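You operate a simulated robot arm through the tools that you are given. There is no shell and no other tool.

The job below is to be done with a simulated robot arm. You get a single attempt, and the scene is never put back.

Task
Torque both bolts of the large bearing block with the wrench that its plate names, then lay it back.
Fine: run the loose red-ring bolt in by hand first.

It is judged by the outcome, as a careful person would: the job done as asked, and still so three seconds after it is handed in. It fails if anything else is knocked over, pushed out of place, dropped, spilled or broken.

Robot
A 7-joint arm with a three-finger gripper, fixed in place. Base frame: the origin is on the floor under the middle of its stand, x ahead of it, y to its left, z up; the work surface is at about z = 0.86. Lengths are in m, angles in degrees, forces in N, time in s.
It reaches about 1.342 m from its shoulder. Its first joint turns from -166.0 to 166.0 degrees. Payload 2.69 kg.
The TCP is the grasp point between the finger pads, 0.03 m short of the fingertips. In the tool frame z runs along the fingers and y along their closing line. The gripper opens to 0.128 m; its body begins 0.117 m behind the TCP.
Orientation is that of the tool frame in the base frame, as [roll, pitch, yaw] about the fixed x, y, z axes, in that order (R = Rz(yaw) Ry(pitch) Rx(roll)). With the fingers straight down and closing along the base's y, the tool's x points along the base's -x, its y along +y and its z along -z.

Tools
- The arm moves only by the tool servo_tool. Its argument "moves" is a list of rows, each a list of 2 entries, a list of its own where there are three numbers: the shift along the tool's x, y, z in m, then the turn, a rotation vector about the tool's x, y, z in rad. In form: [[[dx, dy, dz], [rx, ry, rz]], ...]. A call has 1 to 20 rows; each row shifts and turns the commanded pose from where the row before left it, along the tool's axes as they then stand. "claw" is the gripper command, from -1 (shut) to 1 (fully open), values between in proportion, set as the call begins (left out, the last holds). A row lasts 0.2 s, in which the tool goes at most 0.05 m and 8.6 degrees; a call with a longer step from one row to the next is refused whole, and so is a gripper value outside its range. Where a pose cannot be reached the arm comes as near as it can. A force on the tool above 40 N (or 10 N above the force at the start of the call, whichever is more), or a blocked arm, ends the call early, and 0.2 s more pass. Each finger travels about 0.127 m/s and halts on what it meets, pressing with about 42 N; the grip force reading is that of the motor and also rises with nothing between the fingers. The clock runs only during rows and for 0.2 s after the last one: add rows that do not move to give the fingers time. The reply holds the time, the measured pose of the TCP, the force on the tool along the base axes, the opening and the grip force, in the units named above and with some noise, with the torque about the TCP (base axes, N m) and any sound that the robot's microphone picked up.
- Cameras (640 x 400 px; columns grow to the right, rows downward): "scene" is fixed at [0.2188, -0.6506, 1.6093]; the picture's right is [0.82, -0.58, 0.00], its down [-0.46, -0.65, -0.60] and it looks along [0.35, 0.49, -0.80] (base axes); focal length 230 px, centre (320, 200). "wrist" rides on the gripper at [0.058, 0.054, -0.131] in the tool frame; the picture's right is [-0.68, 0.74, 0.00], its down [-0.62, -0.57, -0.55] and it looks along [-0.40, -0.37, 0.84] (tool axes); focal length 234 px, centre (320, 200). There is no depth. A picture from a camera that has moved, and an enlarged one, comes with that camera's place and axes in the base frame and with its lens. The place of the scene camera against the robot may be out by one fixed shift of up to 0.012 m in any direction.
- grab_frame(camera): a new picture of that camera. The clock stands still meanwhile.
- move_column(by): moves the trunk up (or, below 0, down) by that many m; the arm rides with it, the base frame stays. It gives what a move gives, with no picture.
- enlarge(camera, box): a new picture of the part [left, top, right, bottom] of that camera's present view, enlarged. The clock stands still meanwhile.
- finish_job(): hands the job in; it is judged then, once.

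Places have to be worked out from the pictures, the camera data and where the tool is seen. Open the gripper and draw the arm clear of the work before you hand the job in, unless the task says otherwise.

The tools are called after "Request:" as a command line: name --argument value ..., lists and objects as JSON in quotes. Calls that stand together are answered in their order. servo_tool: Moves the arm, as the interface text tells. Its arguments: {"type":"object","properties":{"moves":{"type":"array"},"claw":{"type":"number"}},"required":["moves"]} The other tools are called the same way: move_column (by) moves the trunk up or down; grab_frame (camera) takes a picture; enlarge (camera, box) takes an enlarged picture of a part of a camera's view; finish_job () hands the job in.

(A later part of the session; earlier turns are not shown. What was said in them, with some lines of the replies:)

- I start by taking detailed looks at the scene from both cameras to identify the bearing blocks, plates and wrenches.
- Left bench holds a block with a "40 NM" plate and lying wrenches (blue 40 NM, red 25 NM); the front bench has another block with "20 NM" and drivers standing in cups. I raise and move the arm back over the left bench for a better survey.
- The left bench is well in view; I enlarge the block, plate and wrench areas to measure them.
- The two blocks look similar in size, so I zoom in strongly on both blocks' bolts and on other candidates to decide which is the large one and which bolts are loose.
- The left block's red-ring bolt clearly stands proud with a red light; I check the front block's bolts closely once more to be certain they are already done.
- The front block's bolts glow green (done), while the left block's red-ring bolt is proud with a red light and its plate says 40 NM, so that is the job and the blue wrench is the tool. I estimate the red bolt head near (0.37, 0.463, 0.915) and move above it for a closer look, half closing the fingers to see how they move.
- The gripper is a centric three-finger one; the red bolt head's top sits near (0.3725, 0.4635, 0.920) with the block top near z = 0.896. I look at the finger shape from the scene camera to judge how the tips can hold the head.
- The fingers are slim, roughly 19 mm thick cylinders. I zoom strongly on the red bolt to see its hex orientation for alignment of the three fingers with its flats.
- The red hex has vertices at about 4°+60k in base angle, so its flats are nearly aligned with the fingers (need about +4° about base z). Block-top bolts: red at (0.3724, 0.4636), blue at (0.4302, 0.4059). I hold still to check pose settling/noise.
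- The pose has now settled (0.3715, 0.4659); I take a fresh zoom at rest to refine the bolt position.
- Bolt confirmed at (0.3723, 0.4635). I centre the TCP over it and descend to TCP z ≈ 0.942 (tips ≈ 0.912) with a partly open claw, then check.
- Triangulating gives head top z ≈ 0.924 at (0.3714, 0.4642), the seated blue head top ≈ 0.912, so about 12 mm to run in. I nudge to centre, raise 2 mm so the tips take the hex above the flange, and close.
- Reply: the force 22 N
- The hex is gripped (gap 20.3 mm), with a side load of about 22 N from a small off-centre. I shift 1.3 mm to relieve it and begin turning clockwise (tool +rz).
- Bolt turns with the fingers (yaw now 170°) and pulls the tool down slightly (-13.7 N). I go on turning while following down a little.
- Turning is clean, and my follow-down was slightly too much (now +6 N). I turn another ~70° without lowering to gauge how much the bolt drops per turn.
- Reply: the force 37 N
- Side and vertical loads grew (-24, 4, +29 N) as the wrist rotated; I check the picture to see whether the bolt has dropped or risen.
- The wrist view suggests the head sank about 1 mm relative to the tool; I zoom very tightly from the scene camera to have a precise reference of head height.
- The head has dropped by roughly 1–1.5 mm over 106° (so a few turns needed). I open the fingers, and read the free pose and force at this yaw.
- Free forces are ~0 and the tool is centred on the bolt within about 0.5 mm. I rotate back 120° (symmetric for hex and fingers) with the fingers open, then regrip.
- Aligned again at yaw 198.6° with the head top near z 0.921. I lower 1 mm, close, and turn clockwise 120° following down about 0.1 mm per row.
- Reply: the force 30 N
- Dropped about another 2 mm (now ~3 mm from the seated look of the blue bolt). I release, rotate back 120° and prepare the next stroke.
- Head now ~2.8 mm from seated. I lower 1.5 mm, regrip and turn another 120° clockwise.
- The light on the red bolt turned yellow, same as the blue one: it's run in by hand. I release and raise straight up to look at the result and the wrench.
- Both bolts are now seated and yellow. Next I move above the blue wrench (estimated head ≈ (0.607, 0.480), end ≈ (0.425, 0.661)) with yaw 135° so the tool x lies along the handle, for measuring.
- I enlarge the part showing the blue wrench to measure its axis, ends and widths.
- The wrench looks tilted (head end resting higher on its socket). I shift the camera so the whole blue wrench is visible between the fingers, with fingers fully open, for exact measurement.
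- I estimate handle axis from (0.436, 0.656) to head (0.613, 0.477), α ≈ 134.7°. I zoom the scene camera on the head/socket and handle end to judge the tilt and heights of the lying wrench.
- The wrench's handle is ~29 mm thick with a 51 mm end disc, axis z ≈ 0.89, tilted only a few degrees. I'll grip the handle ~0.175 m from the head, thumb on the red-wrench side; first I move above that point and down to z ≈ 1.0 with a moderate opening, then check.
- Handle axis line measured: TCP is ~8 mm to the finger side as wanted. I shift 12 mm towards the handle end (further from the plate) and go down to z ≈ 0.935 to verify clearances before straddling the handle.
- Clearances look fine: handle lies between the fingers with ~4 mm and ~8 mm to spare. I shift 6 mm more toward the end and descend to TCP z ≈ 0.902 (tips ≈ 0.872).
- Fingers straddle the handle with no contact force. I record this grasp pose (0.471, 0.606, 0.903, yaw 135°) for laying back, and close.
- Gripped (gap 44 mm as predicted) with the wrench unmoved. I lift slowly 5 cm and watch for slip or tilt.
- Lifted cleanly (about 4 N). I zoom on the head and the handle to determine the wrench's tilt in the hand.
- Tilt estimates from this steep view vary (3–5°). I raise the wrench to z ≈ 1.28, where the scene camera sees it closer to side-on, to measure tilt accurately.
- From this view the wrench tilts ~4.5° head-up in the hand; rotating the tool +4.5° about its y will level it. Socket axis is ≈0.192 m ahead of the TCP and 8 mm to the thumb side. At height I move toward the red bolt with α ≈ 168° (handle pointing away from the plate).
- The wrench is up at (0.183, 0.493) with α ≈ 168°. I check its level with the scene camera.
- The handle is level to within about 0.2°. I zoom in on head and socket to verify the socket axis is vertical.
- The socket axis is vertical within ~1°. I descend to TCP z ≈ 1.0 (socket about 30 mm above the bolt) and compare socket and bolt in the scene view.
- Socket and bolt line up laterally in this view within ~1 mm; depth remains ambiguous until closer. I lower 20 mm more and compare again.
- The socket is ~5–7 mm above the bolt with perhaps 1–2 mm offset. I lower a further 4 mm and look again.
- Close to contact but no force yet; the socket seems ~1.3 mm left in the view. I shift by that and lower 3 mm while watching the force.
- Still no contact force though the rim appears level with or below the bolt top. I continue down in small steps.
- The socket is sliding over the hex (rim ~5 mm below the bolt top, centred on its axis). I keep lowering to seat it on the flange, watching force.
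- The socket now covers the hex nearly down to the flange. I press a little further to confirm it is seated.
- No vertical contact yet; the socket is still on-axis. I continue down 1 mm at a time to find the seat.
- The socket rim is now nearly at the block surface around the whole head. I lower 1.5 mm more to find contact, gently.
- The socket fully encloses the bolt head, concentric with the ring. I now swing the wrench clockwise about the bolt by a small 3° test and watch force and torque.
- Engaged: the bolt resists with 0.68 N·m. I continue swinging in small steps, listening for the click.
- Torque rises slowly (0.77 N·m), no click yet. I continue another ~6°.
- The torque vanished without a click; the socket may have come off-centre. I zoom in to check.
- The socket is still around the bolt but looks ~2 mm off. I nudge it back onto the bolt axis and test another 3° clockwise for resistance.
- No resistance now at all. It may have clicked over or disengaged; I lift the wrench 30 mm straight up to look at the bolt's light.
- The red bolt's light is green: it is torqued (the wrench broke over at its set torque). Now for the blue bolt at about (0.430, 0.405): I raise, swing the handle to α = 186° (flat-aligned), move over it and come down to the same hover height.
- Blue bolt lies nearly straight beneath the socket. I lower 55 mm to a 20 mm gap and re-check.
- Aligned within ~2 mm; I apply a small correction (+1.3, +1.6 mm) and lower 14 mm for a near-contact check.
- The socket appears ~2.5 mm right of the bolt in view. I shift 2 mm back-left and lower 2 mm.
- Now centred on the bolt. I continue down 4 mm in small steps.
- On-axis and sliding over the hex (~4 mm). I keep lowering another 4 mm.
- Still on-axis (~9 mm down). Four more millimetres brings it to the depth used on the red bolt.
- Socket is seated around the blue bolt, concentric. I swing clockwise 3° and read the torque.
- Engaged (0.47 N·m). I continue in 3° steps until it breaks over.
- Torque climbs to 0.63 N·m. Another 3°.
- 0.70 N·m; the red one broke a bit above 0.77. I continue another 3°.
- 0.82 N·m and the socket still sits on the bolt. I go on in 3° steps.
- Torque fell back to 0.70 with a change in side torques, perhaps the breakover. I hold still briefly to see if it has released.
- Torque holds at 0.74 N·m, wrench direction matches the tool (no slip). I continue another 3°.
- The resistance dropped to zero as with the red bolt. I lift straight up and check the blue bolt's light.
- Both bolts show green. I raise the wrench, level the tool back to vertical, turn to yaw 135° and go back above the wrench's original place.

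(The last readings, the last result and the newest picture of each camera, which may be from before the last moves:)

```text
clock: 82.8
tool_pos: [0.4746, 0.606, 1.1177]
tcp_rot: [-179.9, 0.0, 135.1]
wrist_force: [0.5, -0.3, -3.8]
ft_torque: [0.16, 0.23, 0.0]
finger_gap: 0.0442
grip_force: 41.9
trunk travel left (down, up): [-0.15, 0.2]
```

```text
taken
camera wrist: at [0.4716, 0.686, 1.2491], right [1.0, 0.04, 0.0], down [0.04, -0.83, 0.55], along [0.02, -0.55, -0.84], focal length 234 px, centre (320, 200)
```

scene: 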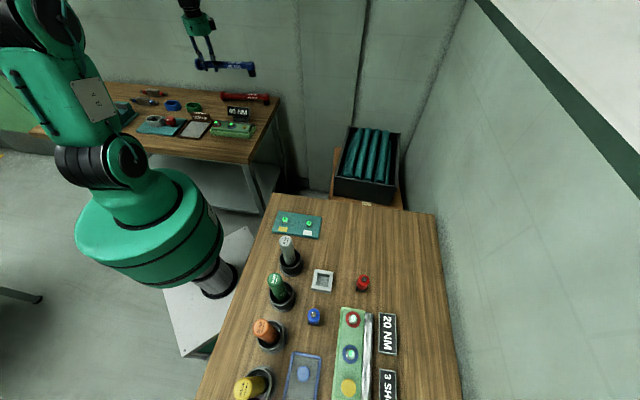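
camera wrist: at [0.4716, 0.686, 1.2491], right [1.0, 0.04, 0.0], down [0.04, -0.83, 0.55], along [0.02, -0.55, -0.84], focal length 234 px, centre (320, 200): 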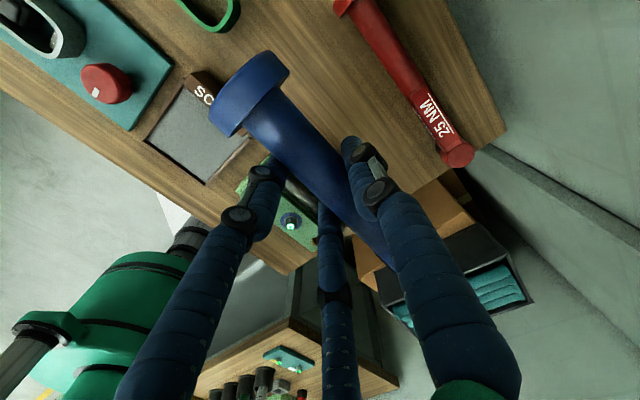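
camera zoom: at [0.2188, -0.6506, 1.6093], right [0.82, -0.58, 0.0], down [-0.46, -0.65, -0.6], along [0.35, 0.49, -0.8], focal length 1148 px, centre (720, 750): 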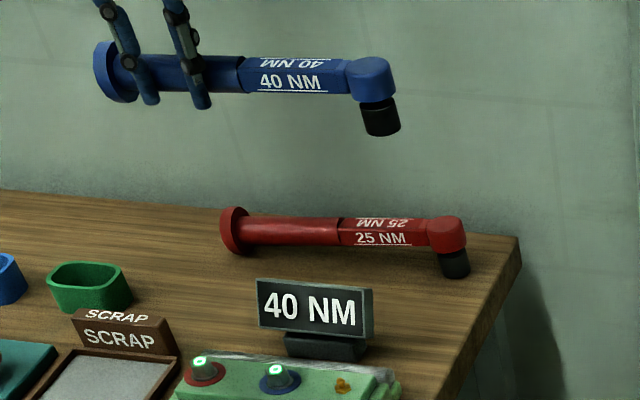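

I correct 3 mm in position and descend to TCP z ≈ 0.93, then check.

Request:
servo_tool --moves '[[[0.0021, -0.0021, 0.03], [0, 0, 0]], [[0, 0, 0.035], [0, 0, 0]], [[0, 0, 0.035], [0, 0, 0]], [[0, 0, 0.035], [0, 0, 0]], [[0, 0, 0.03], [0, 0, 0]], [[0, 0, 0.02], [0, 0, 0]], [[0, 0, 0], [0, 0, 0]], [[0, 0, 0], [0, 0, 0]]]'

Request:
enlarge --camera "scene" --box '[205, 80, 269, 120]'

Request:
enlarge --camera "wrist" --box '[200, 60, 440, 210]'

```text
clock: 84.6
tool_pos: [0.4679, 0.6064, 0.9344]
tcp_rot: [-179.9, 0.0, 135.0]
wrist_force: [0.6, -1.0, -4.6]
ft_torque: [0.17, 0.23, 0.0]
finger_gap: 0.0441
grip_force: 41.5
trunk travel left (down, up): [-0.15, 0.2]
```

```text
10.00 times, centred on (237, 100) of scene
camera zoom: at [0.2188, -0.6506, 1.6093], right [0.82, -0.58, 0.0], down [-0.46, -0.65, -0.6], along [0.35, 0.49, -0.8], focal length 2295 px, centre (1150, 1200)
```

zoom: 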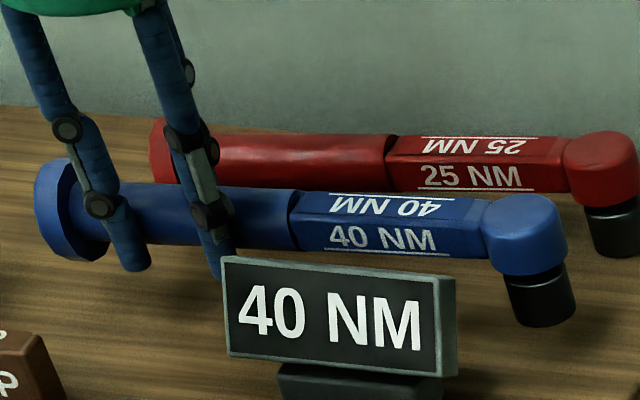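

```text
2.67 times, centred on (320, 135) of wrist
camera zoom: at [0.4647, 0.6862, 1.0637], right [1.0, 0.04, 0.0], down [0.04, -0.83, 0.55], along [0.02, -0.55, -0.84], focal length 624 px, centre (320, 373)
```

zoom: 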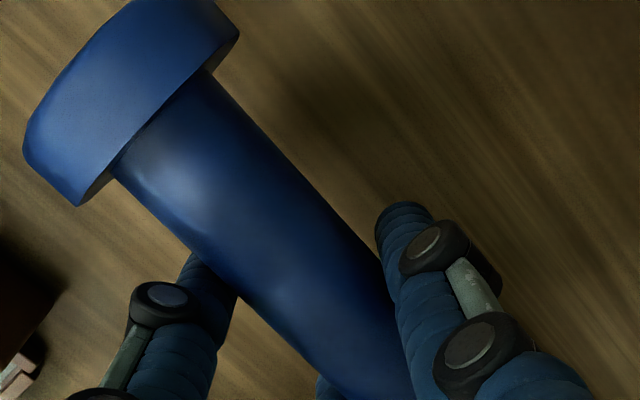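

Readings show I am ~4 mm off in x from the recorded grasp spot; I correct, lower to ~0.914 and compare with the original picture of the lying wrench.

Request:
servo_tool --moves '[[[-0.0025, 0.0025, 0], [0, 0, 0]], [[0, 0, 0.01], [0, 0, 0]], [[0, 0, 0.01], [0, 0, 0]], [[0, 0, 0], [0, 0, 0]], [[0, 0, 0], [0, 0, 0]], [[0, 0, 0], [0, 0, 0]]]'

Request:
enlarge --camera "scene" --box '[240, 98, 272, 118]'

Request:
enlarge --camera "scene" --box '[209, 96, 241, 116]'

```text
clock: 86.0
tool_pos: [0.4728, 0.6062, 0.9142]
tcp_rot: [-179.9, 0.0, 135.0]
wrist_force: [0.1, 0.4, -4.2]
ft_torque: [0.19, 0.23, -0.01]
finger_gap: 0.0444
grip_force: 42.0
trunk travel left (down, up): [-0.15, 0.2]
```

```text
16.00 times, centred on (256, 108) of scene
camera zoom: at [0.2188, -0.6506, 1.6093], right [0.82, -0.58, 0.0], down [-0.46, -0.65, -0.6], along [0.35, 0.49, -0.8], focal length 3672 px, centre (1344, 1672)
```

zoom: 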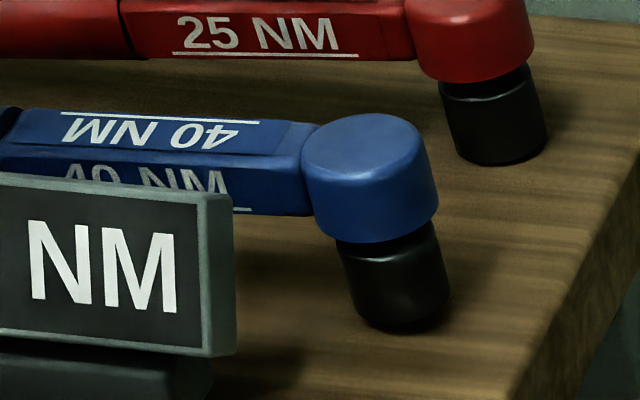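

```text
16.00 times, centred on (225, 106) of scene
camera zoom: at [0.2188, -0.6506, 1.6093], right [0.82, -0.58, 0.0], down [-0.46, -0.65, -0.6], along [0.35, 0.49, -0.8], focal length 3672 px, centre (1840, 1704)
```

zoom: 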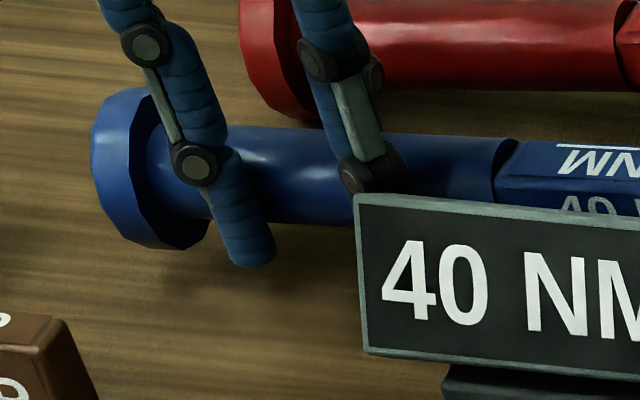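

The wrench has drooped about 2° in the grip (head lower). I tilt the tool −1.9° about its y to match the lying attitude and lower toward the bench, watching force.

Request:
servo_tool --moves '[[[0, 0, 0], [0, -0.033, 0]], [[0.0001, 0, 0.003], [0, 0, 0]], [[0.0001, 0, 0.003], [0, 0, 0]], [[0, 0, 0], [0, 0, 0]], [[0, 0, 0], [0, 0, 0]]]'

Request:
enlarge --camera "scene" --box '[240, 98, 272, 118]'

Request:
enlarge --camera "scene" --box '[209, 96, 241, 116]'

```text
clock: 87.2
tool_pos: [0.4715, 0.6065, 0.9085]
tcp_rot: [-179.8, 1.9, 135.0]
wrist_force: [0.6, 0.5, -4.7]
ft_torque: [0.17, 0.23, -0.03]
finger_gap: 0.0442
grip_force: 42.1
trunk travel left (down, up): [-0.15, 0.2]
```

```text
16.00 times, centred on (256, 108) of scene
camera zoom: at [0.2188, -0.6506, 1.6093], right [0.82, -0.58, 0.0], down [-0.46, -0.65, -0.6], along [0.35, 0.49, -0.8], focal length 3672 px, centre (1344, 1672)
```

zoom: 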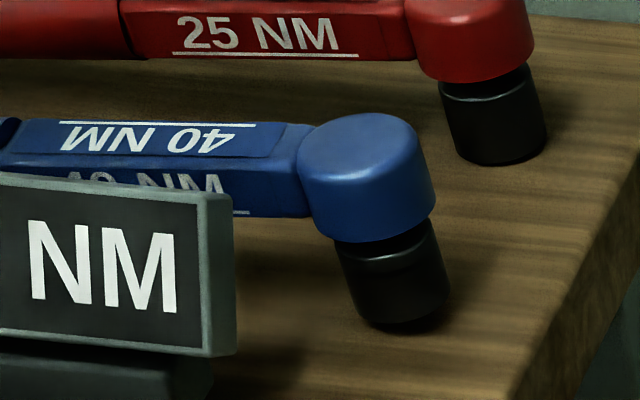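

```text
16.00 times, centred on (225, 106) of scene
camera zoom: at [0.2188, -0.6506, 1.6093], right [0.82, -0.58, 0.0], down [-0.46, -0.65, -0.6], along [0.35, 0.49, -0.8], focal length 3672 px, centre (1840, 1704)
```

zoom: 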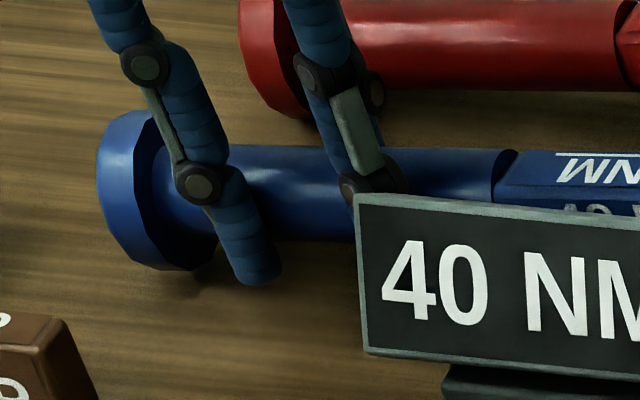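

Now head and end both need ~6 mm more, parallel to the original attitude. I lower 5.5 mm gently.

Request:
servo_tool --moves '[[[6e-05, 0, 0.002], [0, 0, 0]], [[6e-05, 0, 0.002], [0, 0, 0]], [[5e-05, 0, 0.0015], [0, 0, 0]], [[0, 0, 0], [0, 0, 0]], [[0, 0, 0], [0, 0, 0]]]'

Request:
enlarge --camera "scene" --box '[240, 98, 272, 118]'

Request:
enlarge --camera "scene" --box '[209, 96, 241, 116]'

```text
clock: 88.4
tool_pos: [0.4734, 0.608, 0.9034]
tcp_rot: [-179.9, 1.9, 135.0]
wrist_force: [0.0, -0.4, -0.6]
ft_torque: [-0.2, -0.12, -0.02]
finger_gap: 0.0442
grip_force: 41.5
trunk travel left (down, up): [-0.15, 0.2]
```

```text
16.00 times, centred on (256, 108) of scene
camera zoom: at [0.2188, -0.6506, 1.6093], right [0.82, -0.58, 0.0], down [-0.46, -0.65, -0.6], along [0.35, 0.49, -0.8], focal length 3672 px, centre (1344, 1672)
```

zoom: 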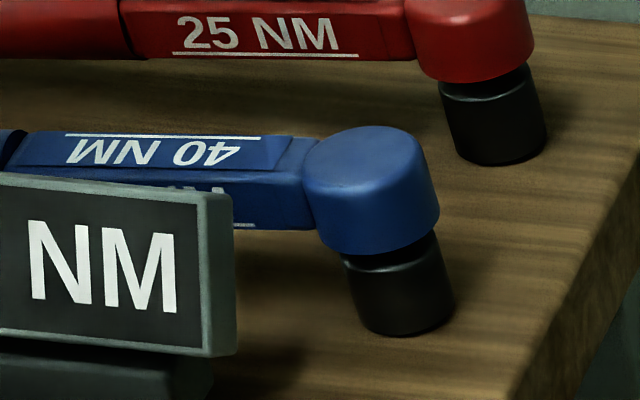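

```text
16.00 times, centred on (225, 106) of scene
camera zoom: at [0.2188, -0.6506, 1.6093], right [0.82, -0.58, 0.0], down [-0.46, -0.65, -0.6], along [0.35, 0.49, -0.8], focal length 3672 px, centre (1840, 1704)
```

zoom: 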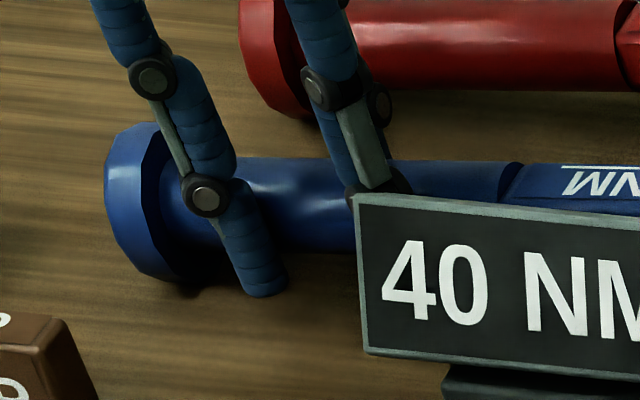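

The wrench is back on the bench (weight off the tool), matching the original picture; the end disc is ~1 mm high. I settle it a hair and open the fingers just to the approach opening.

Request:
servo_tool --moves '[[[0, 0, 0.0007], [0, -0.005, 0]], [[0, 0, 0], [0, 0, 0]]]'

Request:
servo_tool --moves '[[[0, 0, 0], [0, 0, 0]], [[0, 0, 0], [0, 0, 0]], [[0, 0, 0], [0, 0, 0]]]' --claw -0.04

Request:
enlarge --camera "scene" --box '[205, 85, 269, 125]'

Request:
enlarge --camera "wrist" --box '[220, 110, 420, 235]'

```text
clock: 89.0
tool_pos: [0.4721, 0.607, 0.9019]
tcp_rot: [180.0, 2.2, 135.0]
wrist_force: [-2.0, -2.2, 9.4]
ft_torque: [0.72, 0.98, 0.26]
finger_gap: 0.0443
grip_force: 42.2
trunk travel left (down, up): [-0.15, 0.2]
```

```text
clock: 89.8
tool_pos: [0.4742, 0.6067, 0.9009]
tcp_rot: [-179.9, 2.2, 135.0]
wrist_force: [-1.0, 1.0, 0.0]
ft_torque: [-0.02, 0.02, -0.01]
finger_gap: 0.0616
grip_force: 0.0
trunk travel left (down, up): [-0.15, 0.2]
```

```text
10.00 times, centred on (237, 105) of scene
camera zoom: at [0.2188, -0.6506, 1.6093], right [0.82, -0.58, 0.0], down [-0.46, -0.65, -0.6], along [0.35, 0.49, -0.8], focal length 2295 px, centre (1150, 1150)
```

zoom: 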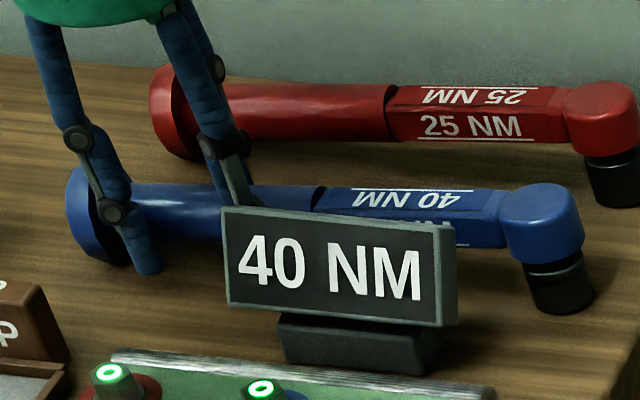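

```text
3.20 times, centred on (320, 172) of wrist
camera zoom: at [0.4662, 0.6915, 1.029], right [1.0, 0.04, 0.03], down [0.02, -0.82, 0.57], along [0.05, -0.57, -0.82], focal length 749 px, centre (320, 288)
```

zoom: 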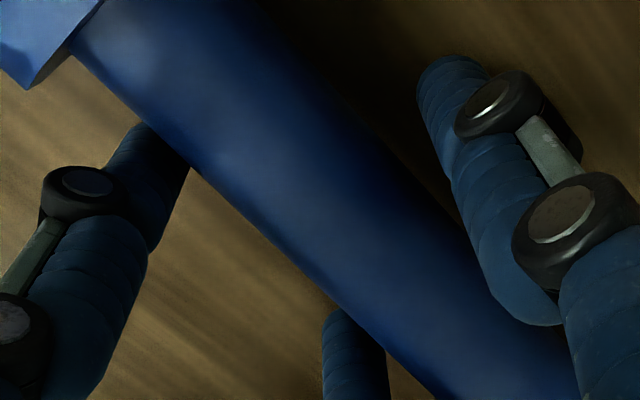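

Released; the wrench lies as before. I raise straight up out of the handle and check.

Request:
servo_tool --moves '[[[-0.0004, 0, -0.01], [0, 0, 0]], [[-0.0008, 0, -0.02], [0, 0, 0]], [[-0.0011, 0, -0.03], [0, 0, 0]], [[-0.0015, 0, -0.04], [0, 0, 0]], [[-0.0015, 0, -0.04], [0, 0, 0]], [[-0.0015, 0, -0.04], [0, 0, 0]], [[-0.0015, 0, -0.04], [0, 0, 0]], [[0, 0, 0], [0, 0.038, 0]], [[0, 0, 0], [0, 0, 0]]]'

Request:
grab_frame --camera "scene"

Request:
enlarge --camera "scene" --box '[200, 85, 280, 135]'

Request:
enlarge --camera "scene" --box '[240, 98, 272, 118]'

Request:
enlarge --camera "scene" --box '[209, 96, 241, 116]'

Request:
grab_frame --camera "wrist"

```text
clock: 91.8
tool_pos: [0.471, 0.6101, 1.1223]
tcp_rot: [-179.9, -0.1, 135.0]
wrist_force: [0.9, -0.7, 0.1]
ft_torque: [-0.01, 0.0, -0.03]
finger_gap: 0.0614
grip_force: 0.0
trunk travel left (down, up): [-0.15, 0.2]
```

```text
taken
```

scene: 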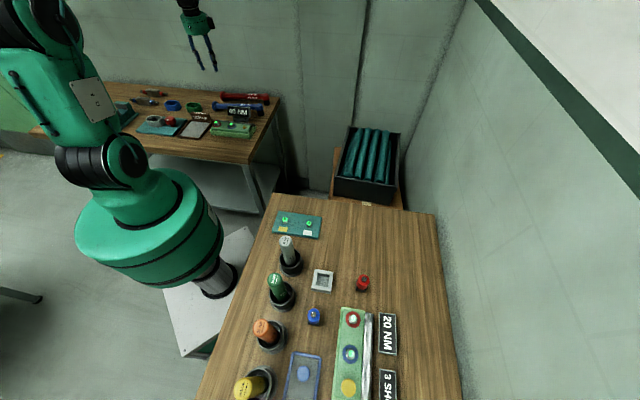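

```text
8.00 times, centred on (240, 110) of scene
camera zoom: at [0.2188, -0.6506, 1.6093], right [0.82, -0.58, 0.0], down [-0.46, -0.65, -0.6], along [0.35, 0.49, -0.8], focal length 1836 px, centre (960, 920)
```

zoom: 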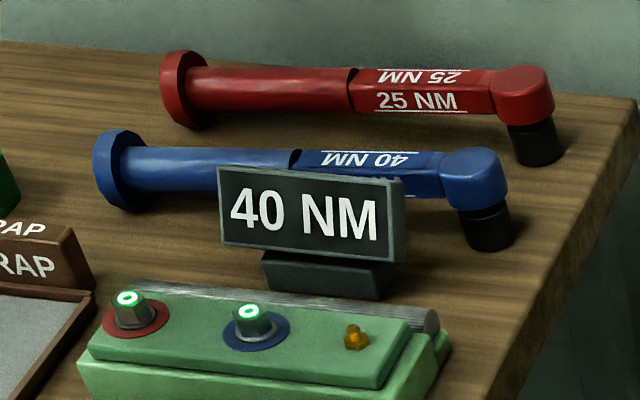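

```text
16.00 times, centred on (256, 108) of scene
camera zoom: at [0.2188, -0.6506, 1.6093], right [0.82, -0.58, 0.0], down [-0.46, -0.65, -0.6], along [0.35, 0.49, -0.8], focal length 3672 px, centre (1344, 1672)
```

zoom: 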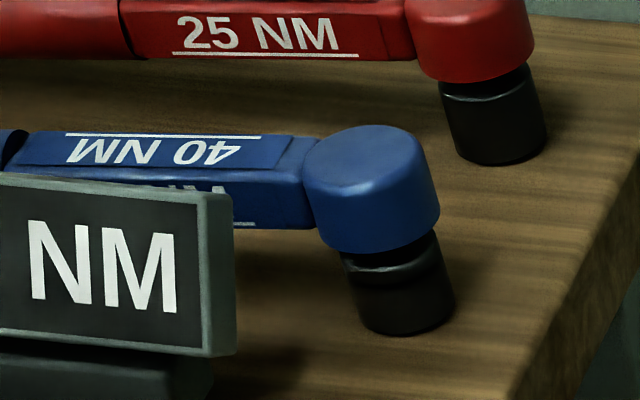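

```text
16.00 times, centred on (225, 106) of scene
camera zoom: at [0.2188, -0.6506, 1.6093], right [0.82, -0.58, 0.0], down [-0.46, -0.65, -0.6], along [0.35, 0.49, -0.8], focal length 3672 px, centre (1840, 1704)
```

zoom: 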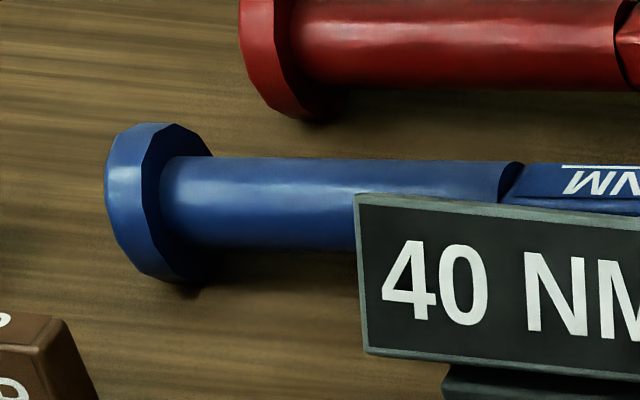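

```text
taken
camera wrist: at [0.4683, 0.6901, 1.2521], right [1.0, 0.04, 0.0], down [0.04, -0.83, 0.55], along [0.02, -0.55, -0.84], focal length 234 px, centre (320, 200)
```

wrist: 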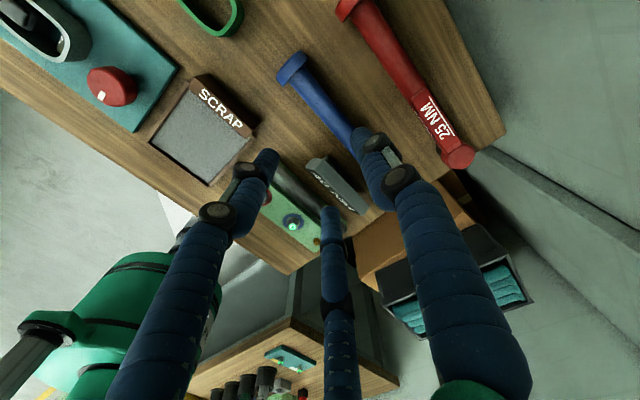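

Both bolts glow green, the blue wrench lies as it was, and plate, red wrench and tray are undisturbed. I open the gripper fully and draw the arm higher and clear before handing in.

Request:
servo_tool --moves '[[[0, 0, -0.04], [0, 0, 0]], [[0, 0, -0.04], [0, 0, 0]], [[0, 0, -0.04], [0, 0, 0]], [[0, 0, 0], [0, 0, 0]], [[0, 0, 0], [0, 0, 0]]]' --claw 1

Request:
enlarge --camera "scene" --box '[85, 80, 285, 160]'

Request:
grab_frame --camera "wrist"

```text
clock: 93.0
tool_pos: [0.4727, 0.6086, 1.241]
tcp_rot: [-180.0, 0.0, 135.1]
wrist_force: [0.1, 0.1, 0.1]
ft_torque: [-0.01, 0.01, 0.01]
finger_gap: 0.1281
grip_force: 0.1
trunk travel left (down, up): [-0.15, 0.2]
```

```text
3.20 times, centred on (185, 120) of scene
camera zoom: at [0.2188, -0.6506, 1.6093], right [0.82, -0.58, 0.0], down [-0.46, -0.65, -0.6], along [0.35, 0.49, -0.8], focal length 734 px, centre (752, 456)
```

zoom: 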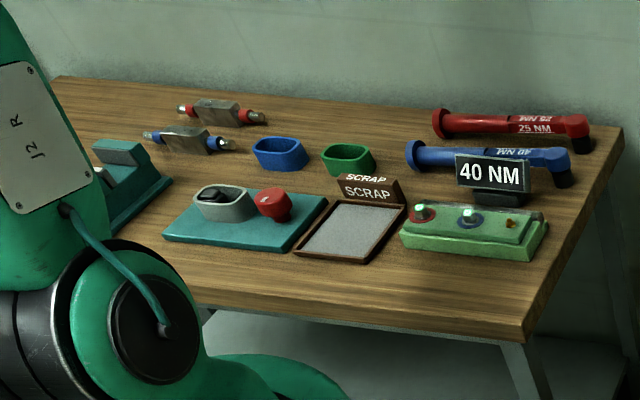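

```text
taken
camera wrist: at [0.4698, 0.689, 1.3714], right [1.0, 0.04, 0.0], down [0.04, -0.83, 0.55], along [0.02, -0.55, -0.84], focal length 234 px, centre (320, 200)
```

wrist: 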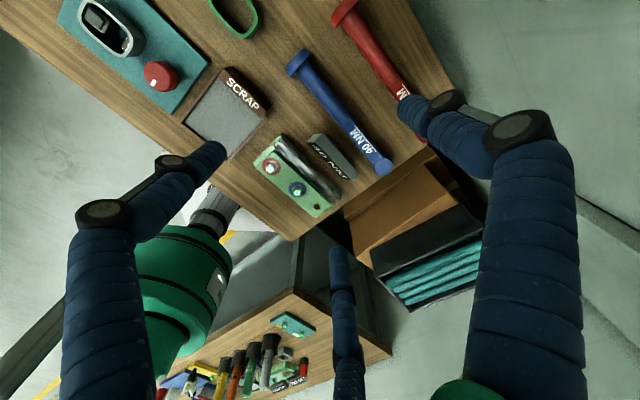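

Everything on the bench is in place: both bolts are green, the 40 NM wrench is back where it lay, and the gripper is open and clear. I hand the job in.

Request:
finish_job

```text
The job is handed in.
```

I ran the loose red-ring bolt in by hand, then torqued both bolts with the blue 40 NM wrench. I laid the wrench back where it was. Both bolt lights were green in the last pictures.

- **Which block:** I took the block on the left bench, with the 40 NM plate, to be the large one. Both blocks measured about the same length, around 0.21 m. The left one had the loose red-ring bolt, and the other block's bolts were already green.
- **Torque:** The microphone reported no click on either bolt. I stopped when the wrench's resistance dropped away, and each bolt's light had turned green when I lifted the wrench off. On the red-ring bolt I swung about 3° further after the drop, before lifting off.
- **Wrench:** It lies within about 2 mm of its original spot.
- **Surroundings:** Nothing else on the bench looked moved in the last pictures. The gripper is open and clear of the work.
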